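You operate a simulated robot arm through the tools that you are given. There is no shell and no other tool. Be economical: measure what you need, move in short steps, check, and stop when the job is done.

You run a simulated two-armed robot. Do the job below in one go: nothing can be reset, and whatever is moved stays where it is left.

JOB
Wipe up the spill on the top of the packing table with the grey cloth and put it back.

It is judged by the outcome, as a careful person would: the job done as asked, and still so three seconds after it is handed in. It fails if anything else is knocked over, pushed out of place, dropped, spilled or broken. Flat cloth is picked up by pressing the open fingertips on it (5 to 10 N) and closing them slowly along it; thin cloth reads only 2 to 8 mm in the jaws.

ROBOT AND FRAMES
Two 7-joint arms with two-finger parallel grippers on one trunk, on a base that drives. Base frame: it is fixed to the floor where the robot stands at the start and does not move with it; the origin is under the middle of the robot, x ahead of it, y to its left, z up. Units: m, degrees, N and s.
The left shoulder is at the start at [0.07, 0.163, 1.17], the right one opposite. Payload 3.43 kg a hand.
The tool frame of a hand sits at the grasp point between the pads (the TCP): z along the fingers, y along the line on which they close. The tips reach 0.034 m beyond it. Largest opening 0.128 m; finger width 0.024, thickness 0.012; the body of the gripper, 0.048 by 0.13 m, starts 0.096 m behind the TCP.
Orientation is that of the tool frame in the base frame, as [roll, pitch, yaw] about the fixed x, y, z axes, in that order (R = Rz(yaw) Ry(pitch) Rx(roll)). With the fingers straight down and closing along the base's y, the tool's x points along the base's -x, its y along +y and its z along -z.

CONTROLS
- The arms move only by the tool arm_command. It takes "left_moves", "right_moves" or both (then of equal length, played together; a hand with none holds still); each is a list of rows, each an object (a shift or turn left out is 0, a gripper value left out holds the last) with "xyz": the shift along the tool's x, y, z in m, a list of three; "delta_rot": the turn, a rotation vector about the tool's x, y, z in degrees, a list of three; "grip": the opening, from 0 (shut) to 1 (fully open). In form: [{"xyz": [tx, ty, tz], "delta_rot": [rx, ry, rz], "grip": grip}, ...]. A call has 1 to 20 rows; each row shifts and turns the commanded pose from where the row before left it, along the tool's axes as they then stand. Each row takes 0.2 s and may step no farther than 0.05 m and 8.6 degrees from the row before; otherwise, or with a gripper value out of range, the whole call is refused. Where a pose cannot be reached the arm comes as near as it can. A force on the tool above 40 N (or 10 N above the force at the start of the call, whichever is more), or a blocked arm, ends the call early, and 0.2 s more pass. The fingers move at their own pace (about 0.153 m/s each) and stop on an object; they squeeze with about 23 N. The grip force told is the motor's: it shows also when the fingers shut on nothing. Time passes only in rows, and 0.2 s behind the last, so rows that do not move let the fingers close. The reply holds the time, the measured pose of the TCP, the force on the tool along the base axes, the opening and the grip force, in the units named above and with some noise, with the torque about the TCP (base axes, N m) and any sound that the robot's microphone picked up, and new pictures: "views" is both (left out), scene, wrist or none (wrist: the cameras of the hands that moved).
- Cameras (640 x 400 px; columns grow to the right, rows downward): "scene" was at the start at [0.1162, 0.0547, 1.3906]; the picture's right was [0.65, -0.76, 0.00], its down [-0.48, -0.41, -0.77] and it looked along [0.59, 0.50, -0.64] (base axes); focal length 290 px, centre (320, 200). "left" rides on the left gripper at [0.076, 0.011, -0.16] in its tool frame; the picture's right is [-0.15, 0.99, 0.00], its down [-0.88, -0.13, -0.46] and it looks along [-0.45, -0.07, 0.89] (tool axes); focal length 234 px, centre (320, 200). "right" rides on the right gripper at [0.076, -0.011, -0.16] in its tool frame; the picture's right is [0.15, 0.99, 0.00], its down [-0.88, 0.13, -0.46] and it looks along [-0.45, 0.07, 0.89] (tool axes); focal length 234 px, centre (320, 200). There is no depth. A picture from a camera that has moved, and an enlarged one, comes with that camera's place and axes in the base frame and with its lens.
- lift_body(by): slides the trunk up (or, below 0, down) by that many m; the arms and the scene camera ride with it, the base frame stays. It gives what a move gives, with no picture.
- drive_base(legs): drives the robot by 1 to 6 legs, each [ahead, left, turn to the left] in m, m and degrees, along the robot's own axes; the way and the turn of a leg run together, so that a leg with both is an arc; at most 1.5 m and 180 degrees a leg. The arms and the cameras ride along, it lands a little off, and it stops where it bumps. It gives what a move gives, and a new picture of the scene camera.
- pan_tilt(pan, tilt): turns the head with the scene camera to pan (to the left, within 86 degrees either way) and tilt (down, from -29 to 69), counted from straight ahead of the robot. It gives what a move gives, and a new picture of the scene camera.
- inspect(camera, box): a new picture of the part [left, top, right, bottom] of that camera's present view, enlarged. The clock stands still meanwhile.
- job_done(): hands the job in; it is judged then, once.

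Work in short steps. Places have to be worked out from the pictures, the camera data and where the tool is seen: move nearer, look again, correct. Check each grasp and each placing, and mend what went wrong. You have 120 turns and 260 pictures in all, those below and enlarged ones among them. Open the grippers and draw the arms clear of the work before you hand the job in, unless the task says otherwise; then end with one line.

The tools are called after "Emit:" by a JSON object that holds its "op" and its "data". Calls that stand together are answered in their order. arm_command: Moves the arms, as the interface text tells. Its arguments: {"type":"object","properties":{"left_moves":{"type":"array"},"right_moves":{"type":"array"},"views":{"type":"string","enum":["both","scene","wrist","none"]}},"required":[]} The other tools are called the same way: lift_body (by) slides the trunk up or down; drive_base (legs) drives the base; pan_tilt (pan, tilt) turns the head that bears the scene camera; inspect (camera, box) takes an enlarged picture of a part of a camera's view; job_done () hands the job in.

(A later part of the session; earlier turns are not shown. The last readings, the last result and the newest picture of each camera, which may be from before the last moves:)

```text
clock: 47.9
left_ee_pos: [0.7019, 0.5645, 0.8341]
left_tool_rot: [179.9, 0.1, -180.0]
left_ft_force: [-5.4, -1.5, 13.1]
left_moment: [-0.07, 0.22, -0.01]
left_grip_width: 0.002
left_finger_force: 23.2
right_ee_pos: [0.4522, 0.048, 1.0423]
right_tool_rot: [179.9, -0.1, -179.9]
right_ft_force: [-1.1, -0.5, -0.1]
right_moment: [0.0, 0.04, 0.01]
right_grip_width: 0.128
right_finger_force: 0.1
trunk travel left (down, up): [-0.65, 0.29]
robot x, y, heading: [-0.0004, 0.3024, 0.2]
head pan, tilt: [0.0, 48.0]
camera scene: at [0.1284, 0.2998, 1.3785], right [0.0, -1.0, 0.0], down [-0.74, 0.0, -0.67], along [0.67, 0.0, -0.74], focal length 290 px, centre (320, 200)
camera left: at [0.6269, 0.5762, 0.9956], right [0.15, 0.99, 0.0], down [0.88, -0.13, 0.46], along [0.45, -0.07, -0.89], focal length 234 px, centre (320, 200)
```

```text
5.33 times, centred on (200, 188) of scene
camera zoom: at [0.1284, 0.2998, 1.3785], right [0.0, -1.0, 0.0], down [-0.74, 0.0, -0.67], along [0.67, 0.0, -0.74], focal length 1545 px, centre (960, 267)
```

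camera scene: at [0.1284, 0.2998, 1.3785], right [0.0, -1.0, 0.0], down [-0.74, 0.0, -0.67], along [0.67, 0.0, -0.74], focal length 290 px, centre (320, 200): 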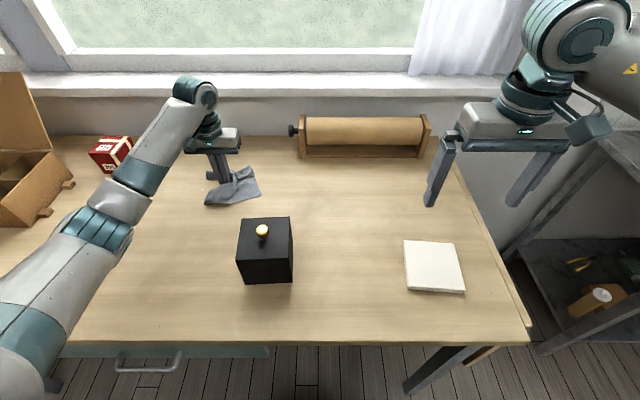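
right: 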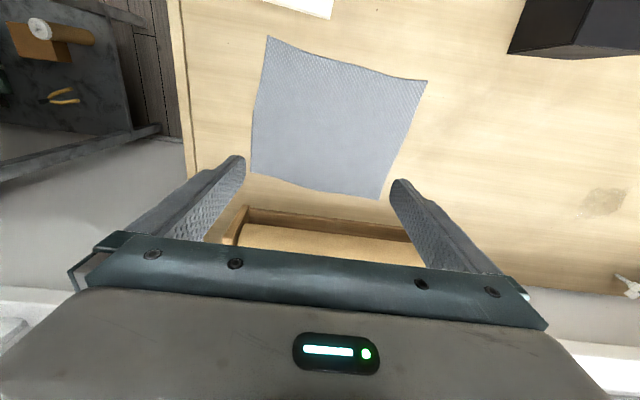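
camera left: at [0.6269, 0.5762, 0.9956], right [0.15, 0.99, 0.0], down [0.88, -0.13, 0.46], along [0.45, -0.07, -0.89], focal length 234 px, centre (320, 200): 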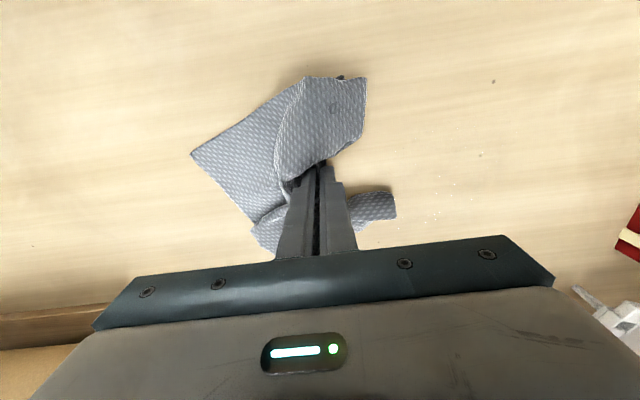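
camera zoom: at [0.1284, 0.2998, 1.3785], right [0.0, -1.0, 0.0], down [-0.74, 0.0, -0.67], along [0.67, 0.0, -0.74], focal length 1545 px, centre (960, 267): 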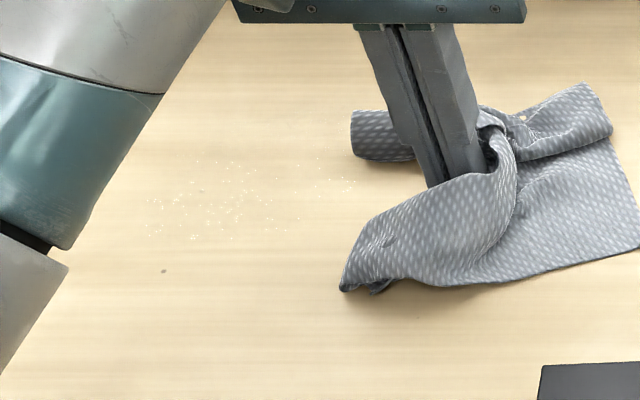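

Only very faint specks remain, at x 0.70–0.77 and y 0.63–0.72. One more raster should clear them.

Emit:
{"op": "arm_command", "data": {"left_moves": [{"xyz": [0, 0.045, 0]}, {"xyz": [0, 0.045, 0]}, {"xyz": [0, 0.045, 0]}, {"xyz": [0, 0.035, 0]}, {"xyz": [-0.013, 0, 0]}, {"xyz": [0, -0.045, 0]}, {"xyz": [0, -0.045, 0]}, {"xyz": [0, -0.045, 0]}, {"xyz": [-0.013, 0, 0]}, {"xyz": [0, 0.045, 0]}, {"xyz": [0, 0.045, 0]}, {"xyz": [0, 0.045, 0]}, {"xyz": [-0.013, 0, 0]}, {"xyz": [0, -0.045, 0]}, {"xyz": [0, -0.045, 0]}, {"xyz": [0, -0.045, 0]}, {"xyz": [-0.013, 0, 0]}, {"xyz": [0, 0.045, 0]}, {"xyz": [0, 0.045, 0]}, {"xyz": [0, 0.045, 0]}], "views": "none"}}

Emit:
{"op": "arm_command", "data": {"left_moves": [{"xyz": [-0.013, 0, 0]}, {"xyz": [0, -0.045, 0]}, {"xyz": [0, -0.045, 0]}, {"xyz": [0, -0.045, 0]}, {"xyz": [-0.013, 0, 0]}, {"xyz": [0, 0.045, 0]}, {"xyz": [0, 0.045, 0]}, {"xyz": [0, 0.045, 0]}, {"xyz": [0.035, 0, 0]}, {"xyz": [0, -0.045, 0]}, {"xyz": [0, -0.045, 0]}, {"xyz": [0, -0.045, 0]}, {"xyz": [0.02, 0, 0]}, {"xyz": [0, 0.045, 0]}, {"xyz": [0, 0.045, 0]}, {"xyz": [0, 0.045, 0]}, {"xyz": [-0.03, 0, 0]}, {"xyz": [0, -0.048, 0]}, {"xyz": [0, -0.048, 0]}, {"xyz": [0, -0.048, 0]}], "views": "none"}}

Emit:
{"op": "arm_command", "data": {"left_moves": [{"xyz": [0, -0.04, 0]}, {"xyz": [0.02, 0, 0]}]}}

Emit:
{"op": "inspect", "data": {"camera": "left", "box": [340, 50, 560, 240]}}

Emit:
{"op": "inspect", "data": {"camera": "scene", "box": [140, 150, 260, 225]}}

```text
clock: 52.1
left_ee_pos: [0.7546, 0.7342, 0.8349]
left_tool_rot: [-180.0, -0.1, -179.9]
left_ft_force: [-0.3, -1.4, 2.5]
left_moment: [-0.05, 0.04, 0.0]
left_grip_width: 0.002
left_finger_force: 23.3
right_ee_pos: [0.4532, 0.0508, 1.0415]
right_tool_rot: [180.0, -0.1, -179.9]
right_ft_force: [-0.4, -0.5, -0.1]
right_moment: [0.0, 0.02, 0.02]
right_grip_width: 0.1281
right_finger_force: 0.1
trunk travel left (down, up): [-0.65, 0.29]
robot x, y, heading: [0.0001, 0.3027, -0.0]
head pan, tilt: [0.0, 48.0]
```

```text
clock: 56.3
left_ee_pos: [0.757, 0.5914, 0.836]
left_tool_rot: [179.9, -0.1, -179.9]
left_ft_force: [1.1, 0.6, 3.1]
left_moment: [0.0, 0.0, -0.01]
left_grip_width: 0.0019
left_finger_force: 23.4
right_ee_pos: [0.4544, 0.0495, 1.0408]
right_tool_rot: [179.9, 0.0, -179.8]
right_ft_force: [0.0, -0.4, 0.0]
right_moment: [0.02, 0.02, 0.01]
right_grip_width: 0.1281
right_finger_force: 0.0
trunk travel left (down, up): [-0.65, 0.29]
robot x, y, heading: [0.0018, 0.2983, -0.3]
head pan, tilt: [0.0, 48.0]
```

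```text
clock: 56.9
left_ee_pos: [0.7373, 0.5536, 0.8347]
left_tool_rot: [-179.9, 0.0, -179.8]
left_ft_force: [0.7, -0.3, 0.6]
left_moment: [-0.01, 0.0, 0.04]
left_grip_width: 0.002
left_finger_force: 23.0
right_ee_pos: [0.4525, 0.0536, 1.0421]
right_tool_rot: [-179.9, 0.1, -179.9]
right_ft_force: [0.6, -0.4, 0.3]
right_moment: [-0.08, 0.01, 0.0]
right_grip_width: 0.1281
right_finger_force: 0.0
trunk travel left (down, up): [-0.65, 0.29]
robot x, y, heading: [-0.0014, 0.3014, 0.0]
head pan, tilt: [0.0, 48.0]
camera scene: at [0.1288, 0.3036, 1.3785], right [0.0, -1.0, 0.0], down [-0.74, 0.0, -0.67], along [0.67, 0.0, -0.74], focal length 290 px, centre (320, 200)
camera left: at [0.663, 0.5656, 0.9961], right [0.14, 0.99, 0.0], down [0.88, -0.13, 0.46], along [0.45, -0.07, -0.89], focal length 234 px, centre (320, 200)
```

scene: 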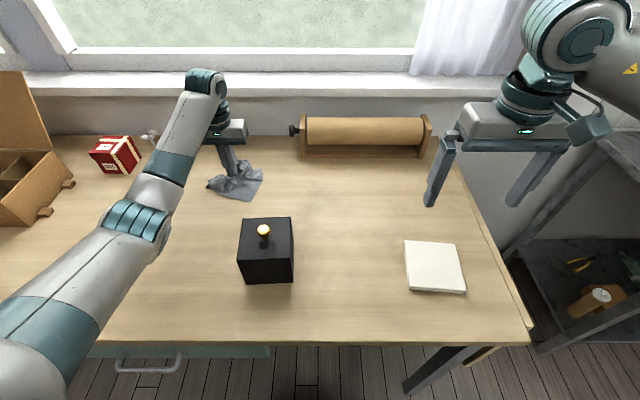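
left: 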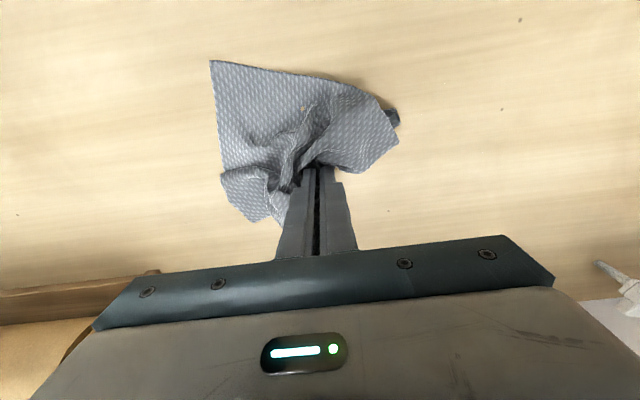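

```text
2.11 times, centred on (450, 145) of left
camera zoom: at [0.663, 0.5656, 0.9961], right [0.14, 0.99, 0.0], down [0.88, -0.13, 0.46], along [0.45, -0.07, -0.89], focal length 493 px, centre (46, 316)
```

zoom: 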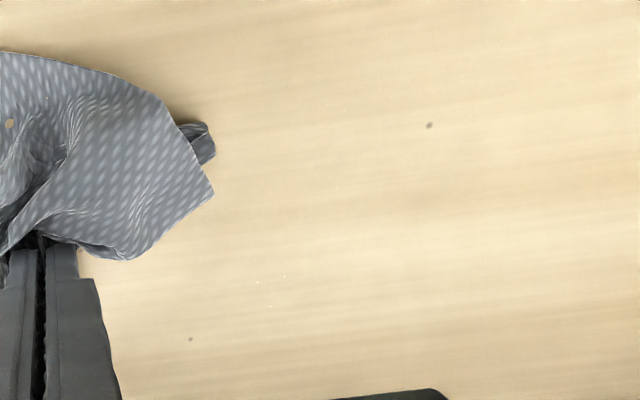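

```text
5.33 times, centred on (200, 188) of scene
camera zoom: at [0.1288, 0.3036, 1.3785], right [0.0, -1.0, 0.0], down [-0.74, 0.0, -0.67], along [0.67, 0.0, -0.74], focal length 1545 px, centre (960, 267)
```

zoom: 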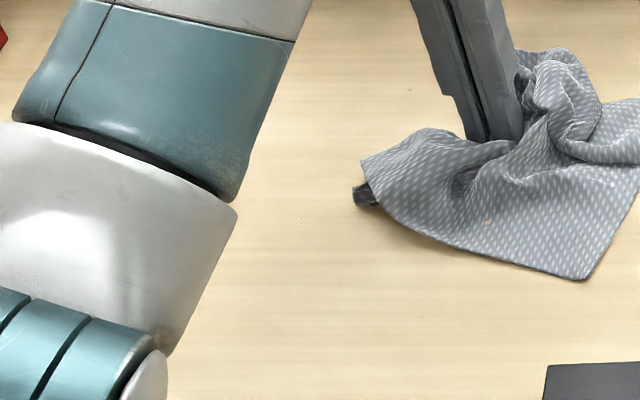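

Virtually clean, with one or two specks left near (0.74, 0.66). I'll make a final short raster with proper pressure.

Emit:
{"op": "arm_command", "data": {"left_moves": [{"xyz": [-0.018, 0, 0.001]}, {"xyz": [0, 0.045, 0]}, {"xyz": [0, 0.045, 0]}, {"xyz": [0, 0.045, 0]}, {"xyz": [0, 0.045, 0]}, {"xyz": [0.013, 0, 0]}, {"xyz": [0, -0.045, 0]}, {"xyz": [0, -0.045, 0]}, {"xyz": [0, -0.045, 0]}, {"xyz": [0.013, 0, 0]}, {"xyz": [0, 0.045, 0]}, {"xyz": [0, 0.045, 0]}, {"xyz": [0, 0.045, 0]}, {"xyz": [0.013, 0, 0]}, {"xyz": [0, -0.045, 0]}, {"xyz": [0, -0.045, 0]}, {"xyz": [0, -0.045, 0]}], "views": "none"}}

Emit:
{"op": "arm_command", "data": {"left_moves": [{"xyz": [0.013, 0, 0]}, {"xyz": [0, 0.045, 0]}, {"xyz": [0, 0.045, 0]}, {"xyz": [0, 0.045, 0]}, {"xyz": [0.013, 0, 0]}, {"xyz": [0, -0.045, 0]}, {"xyz": [0, -0.045, 0]}, {"xyz": [0, -0.045, 0]}, {"xyz": [0, -0.045, 0]}, {"xyz": [0, 0, -0.02]}, {"xyz": [0, 0, -0.03]}, {"xyz": [0, -0.01, -0.04]}, {"xyz": [0, -0.02, -0.04]}, {"xyz": [0, -0.02, -0.04]}, {"xyz": [0, -0.02, -0.04]}, {"xyz": [0, -0.02, -0.04]}, {"xyz": [0, 0, 0]}]}}

Emit:
{"op": "inspect", "data": {"camera": "scene", "box": [140, 150, 260, 225]}}

Emit:
{"op": "inspect", "data": {"camera": "left", "box": [380, 60, 580, 240]}}

```text
clock: 60.5
left_ee_pos: [0.7151, 0.5985, 0.8352]
left_tool_rot: [179.8, 0.0, -179.8]
left_ft_force: [-0.9, 11.0, 29.2]
left_moment: [0.32, 0.06, -0.03]
left_grip_width: 0.002
left_finger_force: 22.7
right_ee_pos: [0.4516, 0.0495, 1.0424]
right_tool_rot: [180.0, 0.2, -179.9]
right_ft_force: [0.7, -0.7, -0.8]
right_moment: [0.04, 0.04, 0.0]
right_grip_width: 0.1279
right_finger_force: 0.0
trunk travel left (down, up): [-0.65, 0.29]
robot x, y, heading: [-0.0028, 0.2994, 0.1]
head pan, tilt: [0.0, 48.0]
```

```text
clock: 64.1
left_ee_pos: [0.6889, 0.463, 1.0848]
left_tool_rot: [-180.0, -0.1, -179.9]
left_ft_force: [-0.3, 0.3, 1.0]
left_moment: [-0.02, 0.0, 0.01]
left_grip_width: 0.0021
left_finger_force: 22.7
right_ee_pos: [0.4536, 0.0519, 1.0414]
right_tool_rot: [-180.0, -0.1, -179.9]
right_ft_force: [0.4, 1.1, -0.2]
right_moment: [-0.01, -0.03, -0.02]
right_grip_width: 0.128
right_finger_force: 0.1
trunk travel left (down, up): [-0.65, 0.29]
robot x, y, heading: [0.0028, 0.3039, -0.0]
head pan, tilt: [0.0, 48.0]
camera scene: at [0.1304, 0.3021, 1.3783], right [0.0, -1.0, 0.0], down [-0.74, 0.0, -0.67], along [0.67, 0.0, -0.74], focal length 290 px, centre (320, 200)
camera left: at [0.6151, 0.4749, 1.2449], right [0.14, 0.99, 0.0], down [0.88, -0.13, 0.45], along [0.45, -0.07, -0.89], focal length 234 px, centre (320, 200)
```

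scene: 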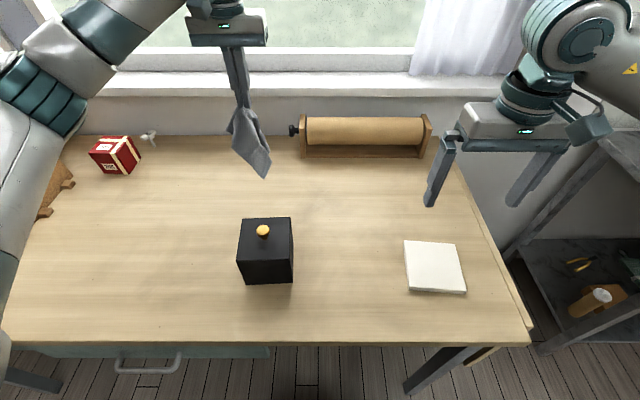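
left: 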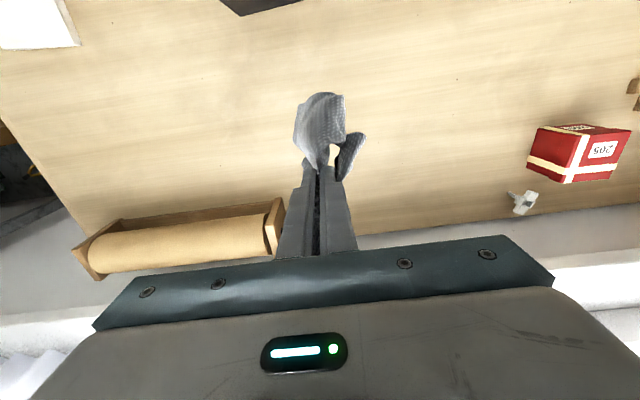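

```text
5.33 times, centred on (200, 188) of scene
camera zoom: at [0.1304, 0.3021, 1.3783], right [0.0, -1.0, 0.0], down [-0.74, 0.0, -0.67], along [0.67, 0.0, -0.74], focal length 1545 px, centre (960, 267)
```

zoom: 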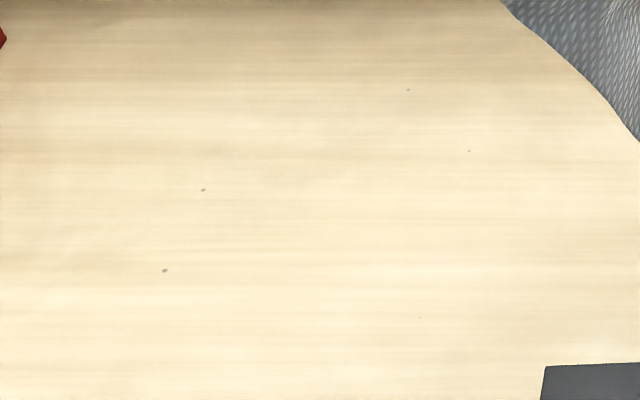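

```text
2.22 times, centred on (480, 150) of left
camera zoom: at [0.6151, 0.4749, 1.2449], right [0.14, 0.99, 0.0], down [0.88, -0.13, 0.45], along [0.45, -0.07, -0.89], focal length 520 px, centre (-36, 311)
```

zoom: 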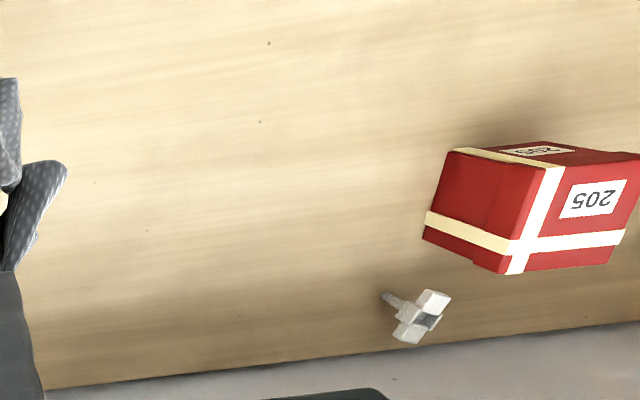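

The spill is gone; only wood knots remain, and nothing else has moved. I'll drive 0.2 m back to the right, which carries both hands along and keeps the right arm clear of the put-back.

Emit:
{"op": "drive_base", "data": {"legs": [[0, -0.22, 0]]}}

```text
clock: 65.8
left_ee_pos: [0.6899, 0.2497, 1.0848]
left_tool_rot: [180.0, -0.1, -179.8]
left_ft_force: [0.1, -0.5, -1.4]
left_moment: [0.02, 0.03, -0.01]
left_grip_width: 0.002
left_finger_force: 23.5
right_ee_pos: [0.4546, -0.1619, 1.0416]
right_tool_rot: [-180.0, 0.1, -179.8]
right_ft_force: [-0.3, 0.2, 0.8]
right_moment: [0.01, -0.01, 0.02]
right_grip_width: 0.1279
right_finger_force: 0.0
trunk travel left (down, up): [-0.65, 0.29]
robot x, y, heading: [-0.0016, 0.087, 0.2]
head pan, tilt: [0.0, 48.0]
camera scene: at [0.1304, 0.0869, 1.3784], right [0.0, -1.0, 0.0], down [-0.74, 0.0, -0.67], along [0.67, 0.0, -0.74], focal length 290 px, centre (320, 200)
```

scene: 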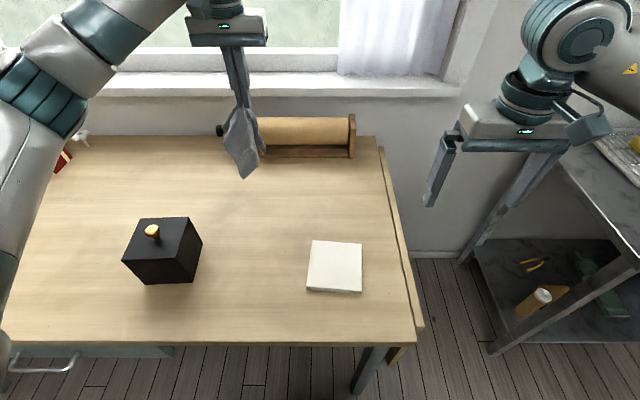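

The cloth bottom hangs at z≈0.875. I'll move to the right end of its original place, then lower while drifting left so that it lays out.

Emit:
{"op": "arm_command", "data": {"left_moves": [{"xyz": [0.003, -0.04, 0]}, {"xyz": [0.004, -0.04, 0]}, {"xyz": [0.004, -0.04, 0]}, {"xyz": [0.004, -0.04, 0]}, {"xyz": [0.004, -0.04, 0]}, {"xyz": [0.003, -0.035, 0]}, {"xyz": [0, 0, 0.03]}, {"xyz": [0, 0, 0.03]}, {"xyz": [0, 0, 0]}, {"xyz": [0, 0, 0.02]}, {"xyz": [0, 0.01, 0.02]}, {"xyz": [0, 0.015, 0.02]}, {"xyz": [0, 0.015, 0.02]}]}}

```text
clock: 68.6
left_ee_pos: [0.6676, 0.0556, 0.9446]
left_tool_rot: [-179.9, 0.1, -179.8]
left_ft_force: [0.9, -0.4, -0.6]
left_moment: [-0.01, 0.03, -0.01]
left_grip_width: 0.0021
left_finger_force: 23.3
right_ee_pos: [0.4552, -0.1624, 1.0405]
right_tool_rot: [-179.9, 0.0, -179.9]
right_ft_force: [-0.1, 0.5, -0.1]
right_moment: [-0.02, 0.03, 0.03]
right_grip_width: 0.1283
right_finger_force: 0.0
trunk travel left (down, up): [-0.65, 0.29]
robot x, y, heading: [-0.0012, 0.0873, 0.0]
head pan, tilt: [0.0, 48.0]
camera scene: at [0.131, 0.0875, 1.3783], right [0.0, -1.0, 0.0], down [-0.74, 0.0, -0.67], along [0.67, 0.0, -0.74], focal length 290 px, centre (320, 200)
camera left: at [0.5951, 0.0677, 1.1056], right [0.14, 0.99, 0.0], down [0.88, -0.13, 0.46], along [0.45, -0.07, -0.89], focal length 234 px, centre (320, 200)
```

scene: 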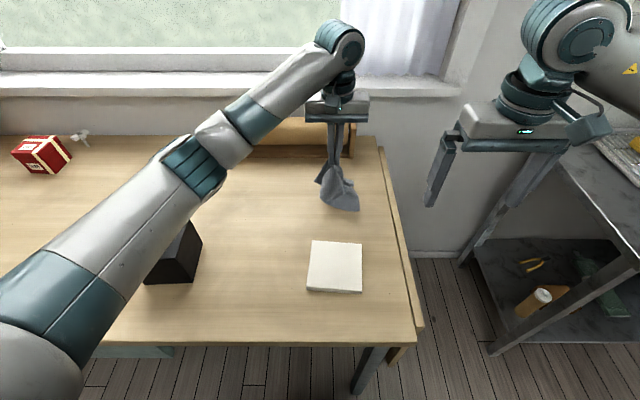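
left: 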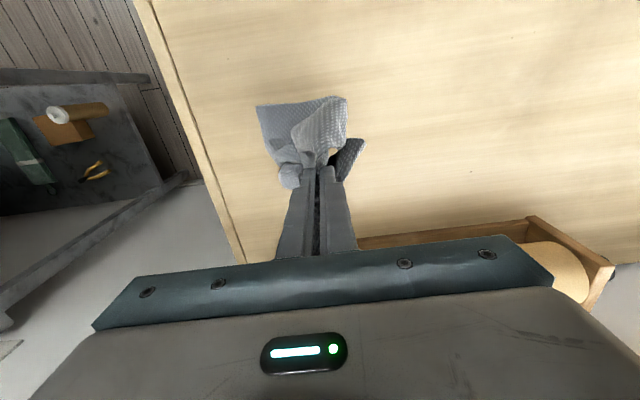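

The lower part of the cloth is touching down on the right. I'll continue lowering while pulling left to spread it.

Emit:
{"op": "arm_command", "data": {"left_moves": [{"xyz": [0, 0.015, 0.02]}, {"xyz": [0, 0.02, 0.02]}, {"xyz": [0, 0.02, 0.02]}, {"xyz": [0, 0.02, 0.02]}, {"xyz": [0, 0.02, 0.012]}, {"xyz": [0, 0.02, 0.006]}, {"xyz": [0, 0.01, 0]}, {"xyz": [0, 0, 0]}]}}

```text
clock: 70.4
left_ee_pos: [0.6673, 0.1722, 0.8579]
left_tool_rot: [179.5, 1.0, -179.9]
left_ft_force: [0.7, 0.0, -0.4]
left_moment: [0.0, 0.01, 0.01]
left_grip_width: 0.0018
left_finger_force: 22.8
right_ee_pos: [0.4502, -0.1722, 1.0424]
right_tool_rot: [179.5, 0.3, -179.9]
right_ft_force: [-0.9, -0.5, 0.1]
right_moment: [-0.03, 0.02, -0.01]
right_grip_width: 0.1279
right_finger_force: 0.1
trunk travel left (down, up): [-0.65, 0.29]
robot x, y, heading: [-0.004, 0.0858, 0.3]
head pan, tilt: [0.0, 48.0]
camera scene: at [0.1241, 0.0754, 1.3797], right [0.0, -1.0, -0.01], down [-0.74, 0.0, -0.67], along [0.67, 0.01, -0.74], focal length 290 px, centre (320, 200)
camera left: at [0.5905, 0.1829, 1.0167], right [0.14, 0.99, 0.01], down [0.87, -0.13, 0.47], along [0.46, -0.06, -0.88], focal length 234 px, centre (320, 200)
```

scene: 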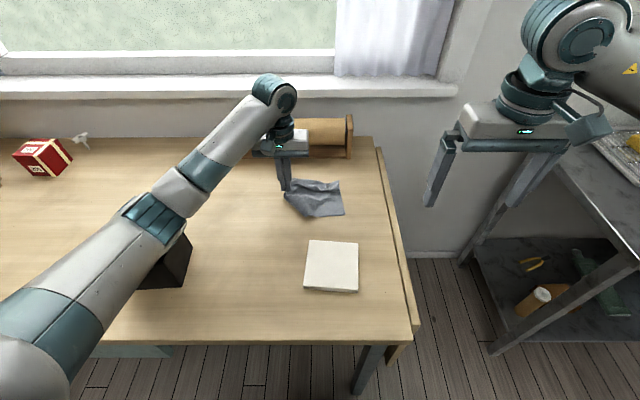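
left: 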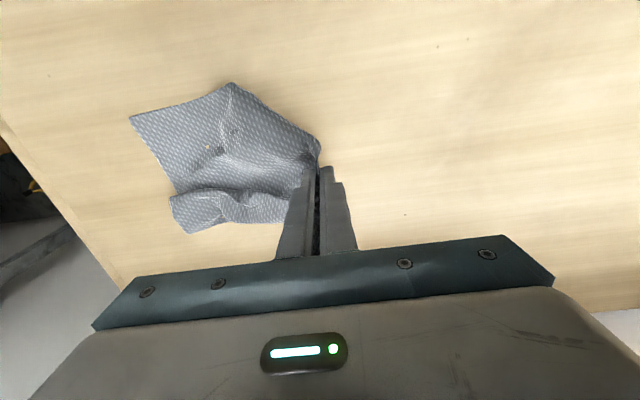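

The trunk has tilted slightly and the hand stopped high, so the left forearm is probably resting on the black box. I'll raise straight up at once.

Emit:
{"op": "arm_command", "data": {"left_moves": [{"xyz": [0, 0, -0.02]}, {"xyz": [0, 0, -0.02]}, {"xyz": [0, 0, 0]}], "views": "scene"}}

Emit:
{"op": "inspect", "data": {"camera": "scene", "box": [80, 180, 260, 320]}}

```text
clock: 71.2
left_ee_pos: [0.6677, 0.1803, 0.8862]
left_tool_rot: [180.0, -0.1, -179.9]
left_ft_force: [0.1, -0.2, 0.2]
left_moment: [-0.02, 0.01, 0.0]
left_grip_width: 0.0018
left_finger_force: 22.8
right_ee_pos: [0.4553, -0.1628, 1.0415]
right_tool_rot: [-180.0, 0.0, -179.8]
right_ft_force: [0.2, -0.3, -0.2]
right_moment: [-0.02, 0.02, -0.02]
right_grip_width: 0.128
right_finger_force: 0.1
trunk travel left (down, up): [-0.65, 0.29]
robot x, y, heading: [-0.0028, 0.088, 0.3]
head pan, tilt: [0.0, 48.0]
camera scene: at [0.1304, 0.0872, 1.3781], right [0.0, -1.0, 0.0], down [-0.74, 0.0, -0.67], along [0.67, 0.0, -0.74], focal length 290 px, centre (320, 200)
```

scene: 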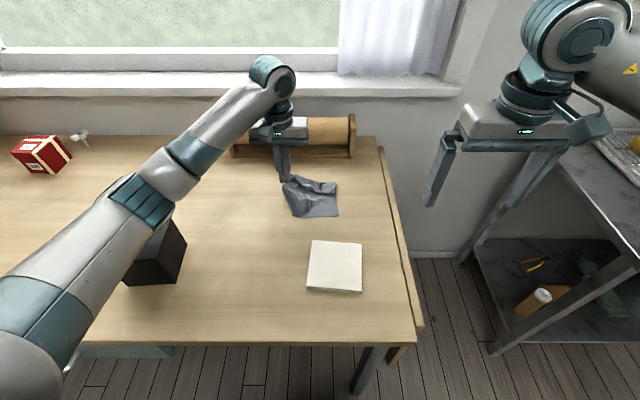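

```text
2.86 times, centred on (170, 250) of scene
camera zoom: at [0.1304, 0.0872, 1.3781], right [0.0, -1.0, 0.0], down [-0.74, 0.0, -0.67], along [0.67, 0.0, -0.74], focal length 828 px, centre (749, 57)
```

zoom: 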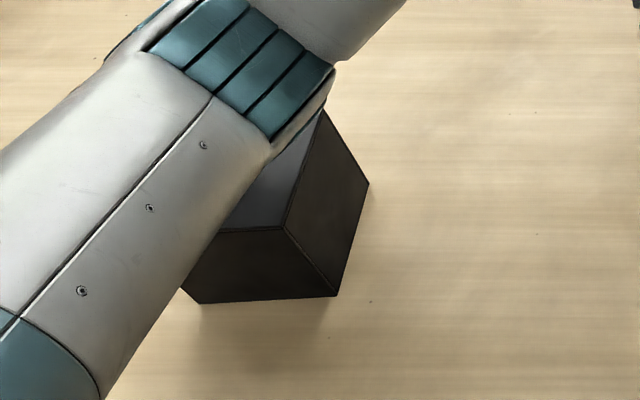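

The box was nudged about 4–5 cm to the left by the forearm, so I'll have to set it back. First I'll raise the arm off it and lift the trunk so the forearm clears when the cloth is put down.

Emit:
{"op": "arm_command", "data": {"left_moves": [{"xyz": [0, 0, -0.03]}, {"xyz": [0, -0.01, -0.04]}, {"xyz": [0, -0.02, -0.04]}, {"xyz": [0, -0.03, -0.04]}, {"xyz": [0, -0.03, -0.03]}], "views": "none"}}

Emit:
{"op": "lift_body", "data": {"by": 0.18}}

Emit:
{"op": "pan_tilt", "data": {"pan": 10, "tilt": 52}}

```text
clock: 72.4
left_ee_pos: [0.6657, 0.0868, 1.0683]
left_tool_rot: [179.9, 0.0, -179.8]
left_ft_force: [0.4, 0.2, 0.2]
left_moment: [0.05, 0.02, 0.06]
left_grip_width: 0.0019
left_finger_force: 22.9
right_ee_pos: [0.4542, -0.1648, 1.0414]
right_tool_rot: [179.9, -0.1, -179.8]
right_ft_force: [-0.2, -0.3, -0.4]
right_moment: [0.04, -0.01, 0.06]
right_grip_width: 0.1284
right_finger_force: 0.1
trunk travel left (down, up): [-0.65, 0.29]
robot x, y, heading: [-0.001, 0.0854, 0.1]
head pan, tilt: [0.0, 48.0]
```

```text
clock: 74.4
left_ee_pos: [0.6673, 0.0879, 1.2457]
left_tool_rot: [-179.9, -0.1, -179.8]
left_ft_force: [0.6, -0.3, -0.5]
left_moment: [0.01, -0.01, 0.03]
left_grip_width: 0.0019
left_finger_force: 22.5
right_ee_pos: [0.4548, -0.1637, 1.22]
right_tool_rot: [180.0, 0.0, -179.8]
right_ft_force: [0.3, -0.3, 0.2]
right_moment: [0.0, 0.0, -0.04]
right_grip_width: 0.128
right_finger_force: 0.1
trunk travel left (down, up): [-0.83, 0.11]
robot x, y, heading: [0.0012, 0.0905, 0.1]
head pan, tilt: [0.0, 48.0]
```

```text
clock: 75.1
left_ee_pos: [0.6651, 0.0873, 1.2483]
left_tool_rot: [180.0, 0.0, -179.7]
left_ft_force: [0.3, -0.2, -0.2]
left_moment: [-0.02, -0.04, 0.02]
left_grip_width: 0.0019
left_finger_force: 23.1
right_ee_pos: [0.4547, -0.1627, 1.2219]
right_tool_rot: [180.0, 0.0, -179.9]
right_ft_force: [0.6, 0.4, 0.5]
right_moment: [-0.01, -0.02, 0.0]
right_grip_width: 0.1281
right_finger_force: 0.1
trunk travel left (down, up): [-0.83, 0.11]
robot x, y, heading: [0.0016, 0.086, 0.3]
head pan, tilt: [10.0, 52.0]
camera scene: at [0.1257, 0.0997, 1.553], right [0.18, -0.98, 0.0], down [-0.78, -0.14, -0.62], along [0.61, 0.11, -0.79], focal length 290 px, centre (320, 200)
```

scene: 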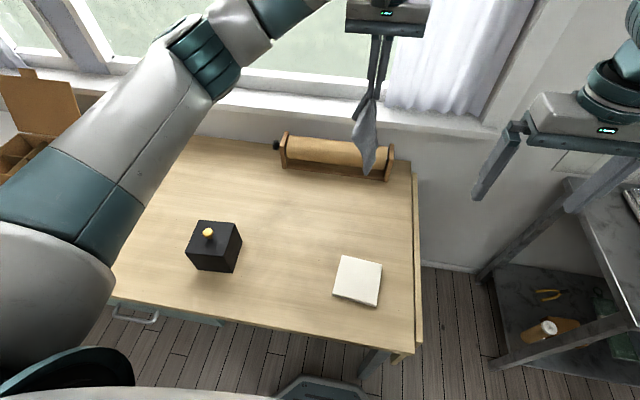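

The box is upright with its lid knob on. Now, with the trunk high, I'll lay the cloth again: down at the right end, then lower while moving left.

Emit:
{"op": "arm_command", "data": {"left_moves": [{"xyz": [0, -0.03, 0.03]}, {"xyz": [0, -0.03, 0.035]}, {"xyz": [0, -0.02, 0.045]}, {"xyz": [0, 0, 0.045]}, {"xyz": [0, 0, 0.045]}, {"xyz": [0, 0, 0.02]}, {"xyz": [0, 0, 0.0]}, {"xyz": [0, 0.005, 0.02]}, {"xyz": [0, 0.01, 0.02]}, {"xyz": [0, 0.015, 0.02]}, {"xyz": [0, 0.015, 0.02]}]}}

```text
clock: 77.5
left_ee_pos: [0.667, 0.0539, 0.9465]
left_tool_rot: [180.0, 0.1, -179.8]
left_ft_force: [-0.4, 0.4, -0.2]
left_moment: [-0.03, -0.02, -0.02]
left_grip_width: 0.0023
left_finger_force: 23.0
right_ee_pos: [0.4555, -0.1629, 1.2214]
right_tool_rot: [-180.0, 0.1, -179.8]
right_ft_force: [-0.5, 0.0, -0.2]
right_moment: [-0.02, 0.01, -0.03]
right_grip_width: 0.1279
right_finger_force: 0.0
trunk travel left (down, up): [-0.83, 0.11]
robot x, y, heading: [-0.0019, 0.0855, -0.2]
head pan, tilt: [10.0, 52.0]
camera scene: at [0.1259, 0.1004, 1.553], right [0.18, -0.98, 0.0], down [-0.78, -0.14, -0.62], along [0.61, 0.11, -0.79], focal length 290 px, centre (320, 200)
camera left: at [0.5919, 0.0649, 1.1077], right [0.14, 0.99, 0.0], down [0.88, -0.13, 0.46], along [0.45, -0.07, -0.89], focal length 234 px, centre (320, 200)
```

scene: 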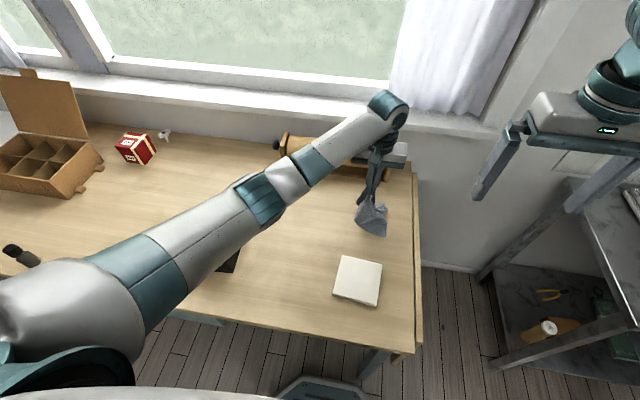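
left: 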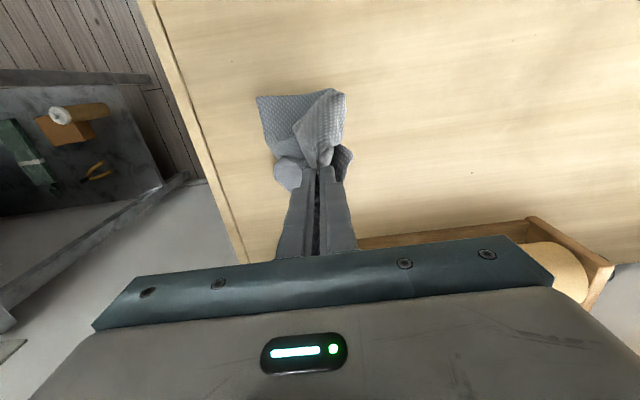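

The forearm sits higher than before at this hand height. I'll continue lowering leftward in smaller steps.

Emit:
{"op": "arm_command", "data": {"left_moves": [{"xyz": [0, 0.015, 0.02]}, {"xyz": [0, 0.02, 0.02]}, {"xyz": [0, 0.02, 0.02]}, {"xyz": [0, 0.02, 0.015]}, {"xyz": [0, 0.02, 0.01]}, {"xyz": [0, 0.02, 0.008]}, {"xyz": [0, 0, 0]}]}}

```text
clock: 79.1
left_ee_pos: [0.6658, 0.1667, 0.8537]
left_tool_rot: [-179.9, 0.0, -179.8]
left_ft_force: [-0.3, 0.1, 0.3]
left_moment: [-0.01, -0.02, -0.01]
left_grip_width: 0.0021
left_finger_force: 23.4
right_ee_pos: [0.4545, -0.163, 1.2213]
right_tool_rot: [180.0, 0.0, -179.8]
right_ft_force: [0.8, -0.6, -0.3]
right_moment: [-0.01, -0.06, 0.03]
right_grip_width: 0.1282
right_finger_force: 0.1
trunk travel left (down, up): [-0.83, 0.11]
robot x, y, heading: [-0.0032, 0.0853, 0.2]
head pan, tilt: [10.0, 52.0]
camera scene: at [0.1255, 0.0993, 1.553], right [0.18, -0.98, 0.0], down [-0.78, -0.14, -0.62], along [0.61, 0.11, -0.79], focal length 290 px, centre (320, 200)
camera left: at [0.5905, 0.1782, 1.0139], right [0.14, 0.99, 0.0], down [0.88, -0.13, 0.46], along [0.45, -0.07, -0.89], focal length 234 px, centre (320, 200)
```

scene: 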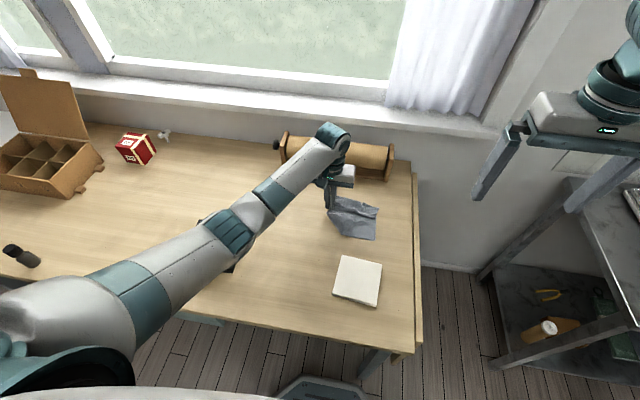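
left: 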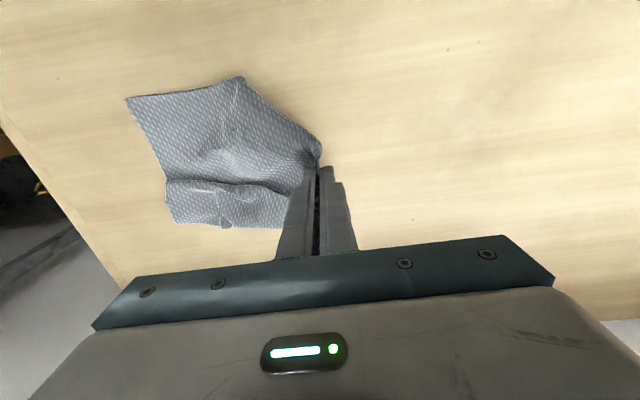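

No tilt this time, and the cloth's right corner is at about (0.58, 0.016), matching its original place. I'll lower the last centimetre and release.

Emit:
{"op": "arm_command", "data": {"left_moves": [{"xyz": [0, 0.006, 0.006]}, {"xyz": [0, 0.004, 0.005]}, {"xyz": [0, 0, 0]}, {"grip": 0.1}, {"grip": 0.2}, {"grip": 0.3}, {"xyz": [0, 0, -0.02], "grip": 0.35}, {"xyz": [0, 0, -0.03]}, {"xyz": [0, 0, -0.04]}, {"xyz": [0, 0, -0.04]}]}}

```text
clock: 81.3
left_ee_pos: [0.6661, 0.1823, 0.9722]
left_tool_rot: [-180.0, 0.1, -179.8]
left_ft_force: [-0.4, -0.8, -0.4]
left_moment: [0.03, -0.01, 0.02]
left_grip_width: 0.0449
left_finger_force: 0.0
right_ee_pos: [0.4549, -0.1627, 1.2212]
right_tool_rot: [180.0, 0.0, -179.8]
right_ft_force: [-0.4, 0.8, -0.6]
right_moment: [-0.03, 0.02, 0.03]
right_grip_width: 0.128
right_finger_force: 0.0
trunk travel left (down, up): [-0.83, 0.11]
robot x, y, heading: [0.0002, 0.0887, 0.4]
head pan, tilt: [10.0, 52.0]
camera scene: at [0.1255, 0.1009, 1.5529], right [0.18, -0.98, 0.0], down [-0.78, -0.14, -0.62], along [0.61, 0.11, -0.79], focal length 290 px, centre (320, 200)
camera left: at [0.5916, 0.1928, 1.1336], right [0.14, 0.99, 0.0], down [0.88, -0.13, 0.46], along [0.45, -0.06, -0.89], focal length 234 px, centre (320, 200)
```

scene: 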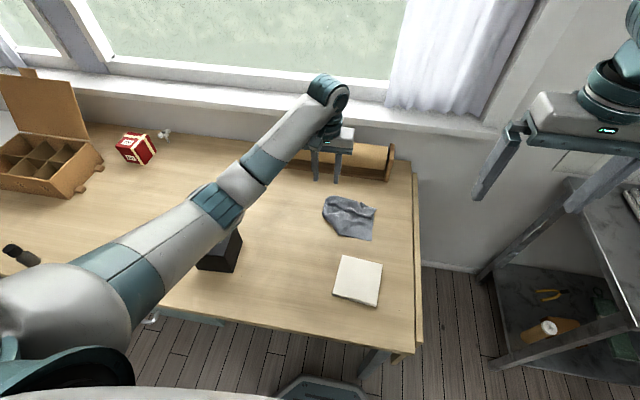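
left: 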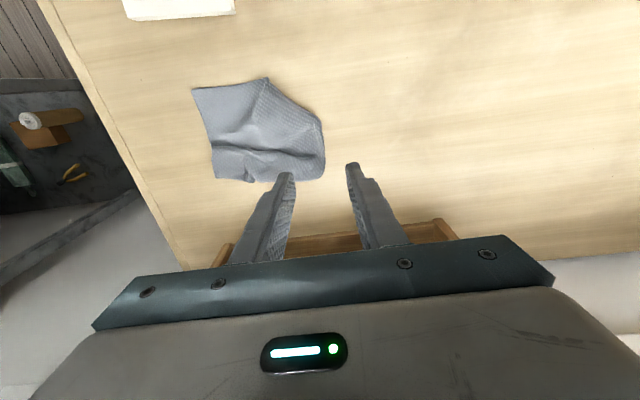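

The cloth is back on its original spot, lightly wrinkled. Now for the box: I'll raise the left arm clear and return the camera to the earlier viewpoint to compare the box's position exactly.

Emit:
{"op": "arm_command", "data": {"left_moves": [{"xyz": [0, 0, -0.046]}, {"xyz": [0, 0, -0.046]}, {"xyz": [0, 0, -0.046]}, {"xyz": [0, 0, -0.046]}, {"xyz": [0, 0, -0.046]}, {"xyz": [0, 0, -0.046]}, {"xyz": [0.03, 0.0356, 0]}, {"xyz": [0.03, 0.0356, 0]}, {"xyz": [0.03, 0.0356, 0]}, {"xyz": [0.03, 0.0356, 0]}, {"xyz": [0.03, 0.0356, 0]}, {"xyz": [0.03, 0.0356, 0]}, {"xyz": [0.03, 0.0356, 0]}, {"xyz": [0.03, 0.0356, 0]}, {"xyz": [0.03, 0.0356, 0]}], "views": "none"}}

Emit:
{"op": "drive_base", "data": {"legs": [[0, 0.214, 0]]}}

Emit:
{"op": "lift_body", "data": {"by": -0.179}}

Emit:
{"op": "pan_tilt", "data": {"pan": 0, "tilt": 48}}

```text
clock: 84.5
left_ee_pos: [0.3935, 0.5029, 1.2537]
left_tool_rot: [-180.0, 0.1, -180.0]
left_ft_force: [-0.7, 0.4, -0.2]
left_moment: [0.0, 0.0, 0.0]
left_grip_width: 0.045
left_finger_force: 0.1
right_ee_pos: [0.4524, -0.161, 1.2234]
right_tool_rot: [-179.9, 0.2, -179.8]
right_ft_force: [-0.6, 0.0, 0.3]
right_moment: [-0.02, -0.02, -0.01]
right_grip_width: 0.1279
right_finger_force: 0.1
trunk travel left (down, up): [-0.83, 0.11]
robot x, y, heading: [0.0001, 0.0868, 0.2]
head pan, tilt: [10.0, 52.0]
```

```text
clock: 86.2
left_ee_pos: [0.3946, 0.7114, 1.2532]
left_tool_rot: [179.9, -0.1, -179.6]
left_ft_force: [0.1, -0.9, -0.8]
left_moment: [0.03, 0.04, 0.02]
left_grip_width: 0.0451
left_finger_force: 0.0
right_ee_pos: [0.454, 0.0472, 1.2219]
right_tool_rot: [179.8, 0.0, -179.6]
right_ft_force: [0.3, 0.0, -0.8]
right_moment: [0.01, 0.01, 0.01]
right_grip_width: 0.1279
right_finger_force: 0.1
trunk travel left (down, up): [-0.83, 0.11]
robot x, y, heading: [0.0004, 0.2963, 0.4]
head pan, tilt: [10.0, 52.0]
camera scene: at [0.1245, 0.3094, 1.553], right [0.18, -0.98, 0.0], down [-0.78, -0.14, -0.62], along [0.61, 0.11, -0.79], focal length 290 px, centre (320, 200)
```

scene: 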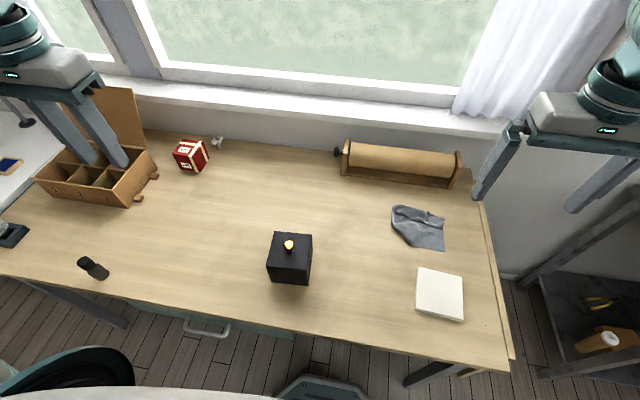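

```text
clock: 88.1
left_ee_pos: [0.3936, 0.7124, 1.0741]
left_tool_rot: [-180.0, 0.0, -179.8]
left_ft_force: [-0.4, -0.1, -0.1]
left_moment: [-0.02, 0.02, 0.02]
left_grip_width: 0.0447
left_finger_force: 0.1
right_ee_pos: [0.4541, 0.0495, 1.0425]
right_tool_rot: [-180.0, 0.1, -179.7]
right_ft_force: [0.9, -0.2, -0.1]
right_moment: [0.01, 0.0, 0.0]
right_grip_width: 0.1281
right_finger_force: 0.0
trunk travel left (down, up): [-0.651, 0.289]
robot x, y, heading: [-0.0039, 0.2972, 0.2]
head pan, tilt: [10.0, 52.0]
```

```text
clock: 88.9
left_ee_pos: [0.3935, 0.7124, 1.0726]
left_tool_rot: [179.9, 0.0, -179.7]
left_ft_force: [0.2, 0.3, 0.4]
left_moment: [0.0, 0.01, 0.0]
left_grip_width: 0.0451
left_finger_force: 0.1
right_ee_pos: [0.454, 0.0488, 1.0437]
right_tool_rot: [-180.0, 0.0, -179.8]
right_ft_force: [0.2, -0.7, 1.0]
right_moment: [-0.02, -0.01, 0.03]
right_grip_width: 0.1279
right_finger_force: 0.0
trunk travel left (down, up): [-0.651, 0.289]
robot x, y, heading: [-0.0003, 0.3008, 0.4]
head pan, tilt: [0.0, 48.0]
camera scene: at [0.1294, 0.2991, 1.3794], right [0.01, -1.0, 0.0], down [-0.74, 0.0, -0.67], along [0.67, 0.0, -0.74], focal length 290 px, centre (320, 200)
```

scene: 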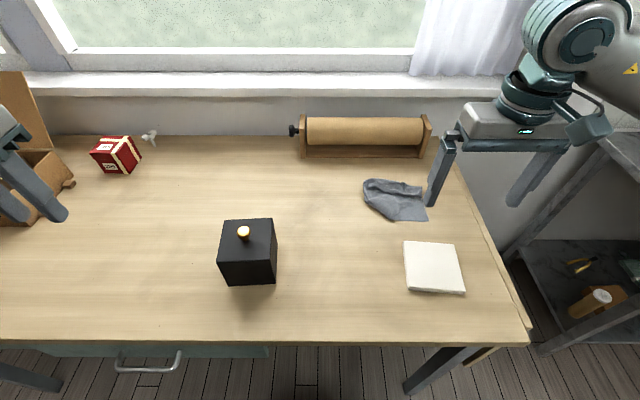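

The camera is back at the same viewpoint. The white pad and gift match, while the box's knob moved from (262,231) to (243,232). I'll zoom in to see shift and rotation.

Emit:
{"op": "inspect", "data": {"camera": "scene", "box": [200, 200, 310, 300]}}

Emit:
{"op": "inspect", "data": {"camera": "scene", "box": [330, 160, 480, 260]}}

```text
4.00 times, centred on (255, 250) of scene
camera zoom: at [0.1294, 0.2991, 1.3794], right [0.01, -1.0, 0.0], down [-0.74, 0.0, -0.67], along [0.67, 0.0, -0.74], focal length 1159 px, centre (580, 0)
```

zoom: 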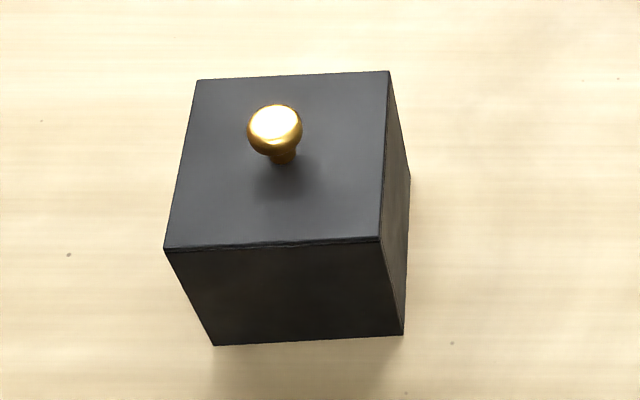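

```text
4.00 times, centred on (405, 210) of scene
camera zoom: at [0.1294, 0.2991, 1.3794], right [0.01, -1.0, 0.0], down [-0.74, 0.0, -0.67], along [0.67, 0.0, -0.74], focal length 1159 px, centre (-20, 160)
```

zoom: 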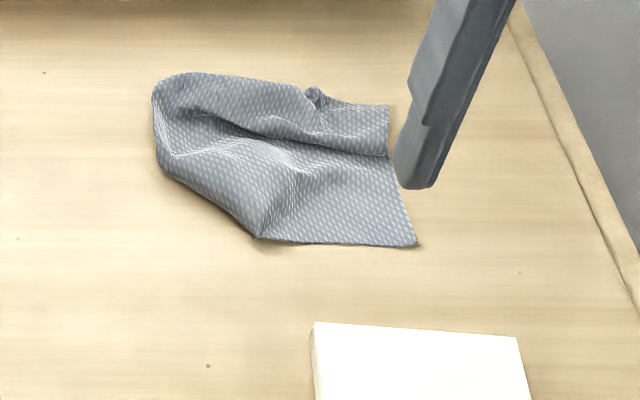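

The box is 10 cm wide. Its original centre was about (0.463, 0.415) with yaw about 2.6°; now it is about (0.458, 0.451) with yaw about 4.9°. I'll bring the open left hand above it, aligned to its faces, to slide it back.

Emit:
{"op": "arm_command", "data": {"left_moves": [{"xyz": [-0.011, -0.0435, 0], "grip": 1}, {"xyz": [-0.011, -0.0435, 0]}, {"xyz": [-0.011, -0.0435, 0]}, {"xyz": [-0.011, -0.0435, 0]}, {"xyz": [-0.011, -0.0435, 0]}, {"xyz": [-0.0095, -0.0435, 0]}, {"delta_rot": [0, 0, -4.6]}, {"xyz": [0, 0, 0]}]}}

```text
clock: 90.7
left_ee_pos: [0.458, 0.4511, 1.0724]
left_tool_rot: [-180.0, 0.0, -175.1]
left_ft_force: [-0.5, -0.6, 0.0]
left_moment: [-0.03, 0.0, 0.0]
left_grip_width: 0.128
left_finger_force: 0.1
right_ee_pos: [0.4535, 0.0478, 1.0416]
right_tool_rot: [-180.0, 0.0, -179.8]
right_ft_force: [0.5, 0.2, 0.5]
right_moment: [0.02, 0.02, 0.05]
right_grip_width: 0.1281
right_finger_force: 0.1
trunk travel left (down, up): [-0.651, 0.289]
robot x, y, heading: [0.0007, 0.2974, 0.2]
head pan, tilt: [0.0, 48.0]
camera scene: at [0.1297, 0.2985, 1.3793], right [0.01, -1.0, 0.0], down [-0.74, 0.0, -0.67], along [0.67, 0.0, -0.74], focal length 290 px, centre (320, 200)
camera left: at [0.3838, 0.4563, 1.2331], right [0.06, 1.0, 0.0], down [0.89, -0.05, 0.46], along [0.45, -0.03, -0.89], focal length 234 px, centre (320, 200)
```

scene: 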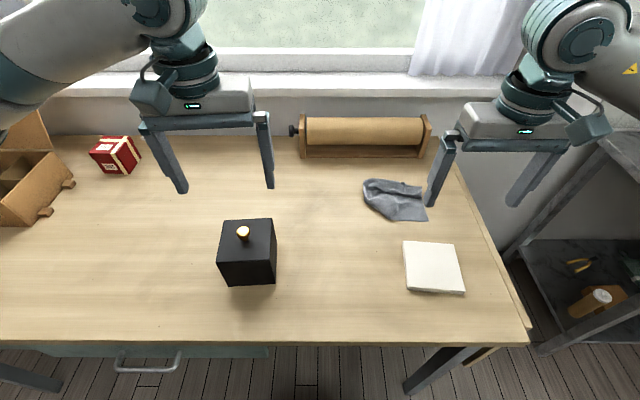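
left: 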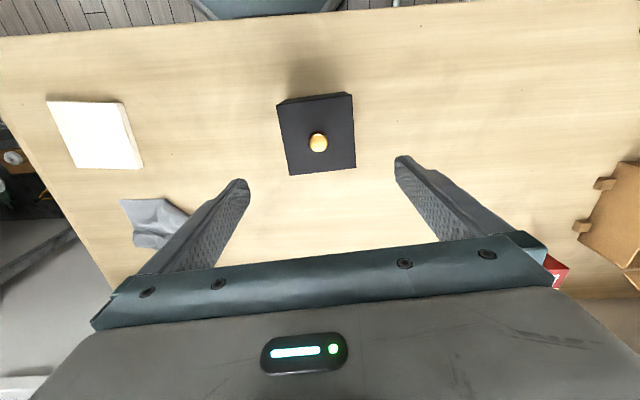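

The wrist view confirms the box centre at about (0.455, 0.450) with matching yaw. I'll descend partway and check the straddle.

Emit:
{"op": "arm_command", "data": {"left_moves": [{"xyz": [0, 0, 0.04]}, {"xyz": [0, 0, 0.04]}, {"xyz": [0, 0, 0.035]}, {"xyz": [0, 0, 0]}]}}

```text
clock: 91.7
left_ee_pos: [0.4586, 0.452, 0.9589]
left_tool_rot: [-180.0, -0.1, -175.0]
left_ft_force: [1.1, 0.6, 0.1]
left_moment: [0.01, -0.05, 0.01]
left_grip_width: 0.128
left_finger_force: 0.0
right_ee_pos: [0.4544, 0.0483, 1.0435]
right_tool_rot: [180.0, 0.0, -179.6]
right_ft_force: [0.7, -0.6, -0.3]
right_moment: [0.0, 0.0, 0.0]
right_grip_width: 0.1283
right_finger_force: 0.0
trunk travel left (down, up): [-0.651, 0.289]
robot x, y, heading: [-0.0014, 0.3003, 0.3]
head pan, tilt: [0.0, 48.0]
camera scene: at [0.1292, 0.2987, 1.3794], right [0.01, -1.0, 0.0], down [-0.74, 0.0, -0.67], along [0.67, 0.0, -0.74], focal length 290 px, centre (320, 200)
camera left: at [0.3839, 0.4568, 1.1188], right [0.06, 1.0, 0.0], down [0.89, -0.05, 0.46], along [0.46, -0.03, -0.89], focal length 234 px, centre (320, 200)
```

scene: 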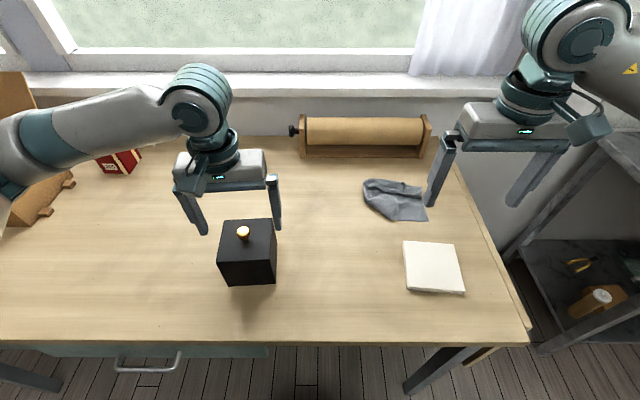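
left: 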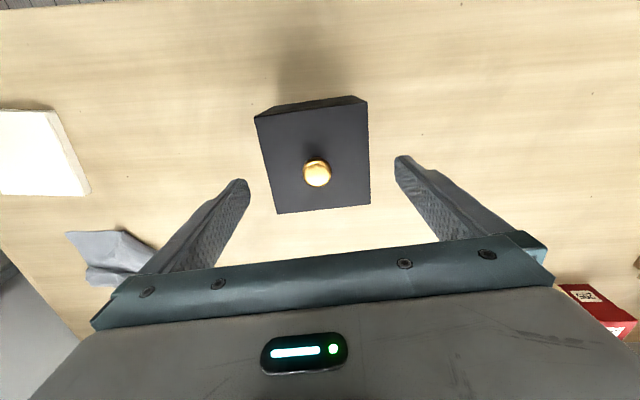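

The fingers straddle the box evenly. I'll go down to TCP z≈0.865, so the gripper body stays above the knob, then close gently on the sides.

Emit:
{"op": "arm_command", "data": {"left_moves": [{"xyz": [0, 0, 0.03]}, {"xyz": [0, 0, 0.03]}, {"xyz": [0, 0, 0.02]}, {"xyz": [0, 0, 0.014]}, {"xyz": [0, 0, 0]}, {"grip": 0.9}, {"grip": 0.85}, {"grip": 0.8}, {"grip": 0.77}, {"grip": 0.75}, {"grip": 0.75}]}}

```text
clock: 94.1
left_ee_pos: [0.4599, 0.4509, 0.866]
left_tool_rot: [179.9, 0.1, -175.1]
left_ft_force: [0.0, -0.6, 1.0]
left_moment: [0.05, 0.05, 0.03]
left_grip_width: 0.1008
left_finger_force: 22.6
right_ee_pos: [0.4536, 0.0499, 1.043]
right_tool_rot: [179.9, 0.1, -179.7]
right_ft_force: [0.3, 0.0, 0.0]
right_moment: [-0.02, 0.0, 0.0]
right_grip_width: 0.1281
right_finger_force: 0.1
trunk travel left (down, up): [-0.651, 0.289]
robot x, y, heading: [-0.001, 0.2976, 0.0]
head pan, tilt: [0.0, 48.0]
camera scene: at [0.1294, 0.2989, 1.3794], right [0.01, -1.0, 0.0], down [-0.74, 0.0, -0.67], along [0.67, 0.0, -0.74], focal length 290 px, centre (320, 200)
camera left: at [0.3838, 0.4571, 1.0257], right [0.06, 1.0, 0.0], down [0.89, -0.05, 0.46], along [0.45, -0.03, -0.89], focal length 234 px, centre (320, 200)
```

scene: 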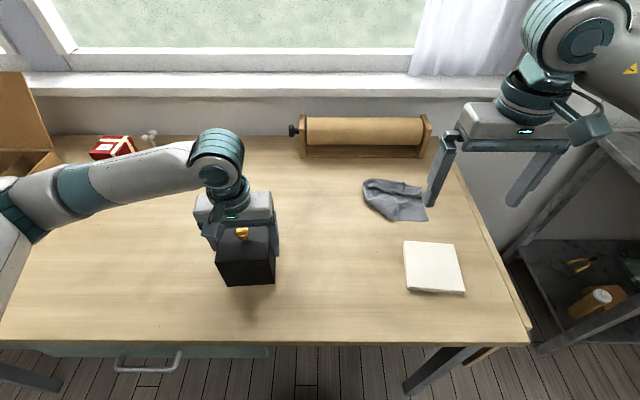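
left: 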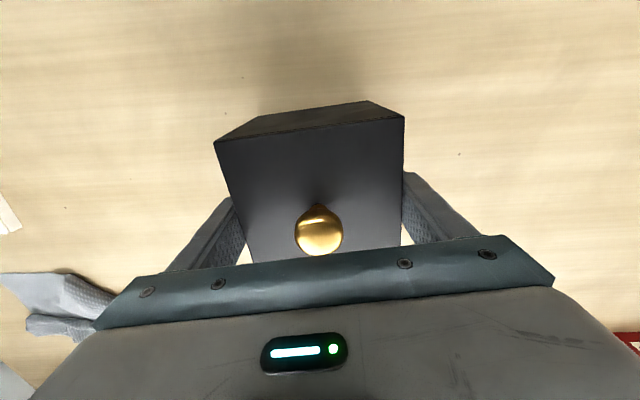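

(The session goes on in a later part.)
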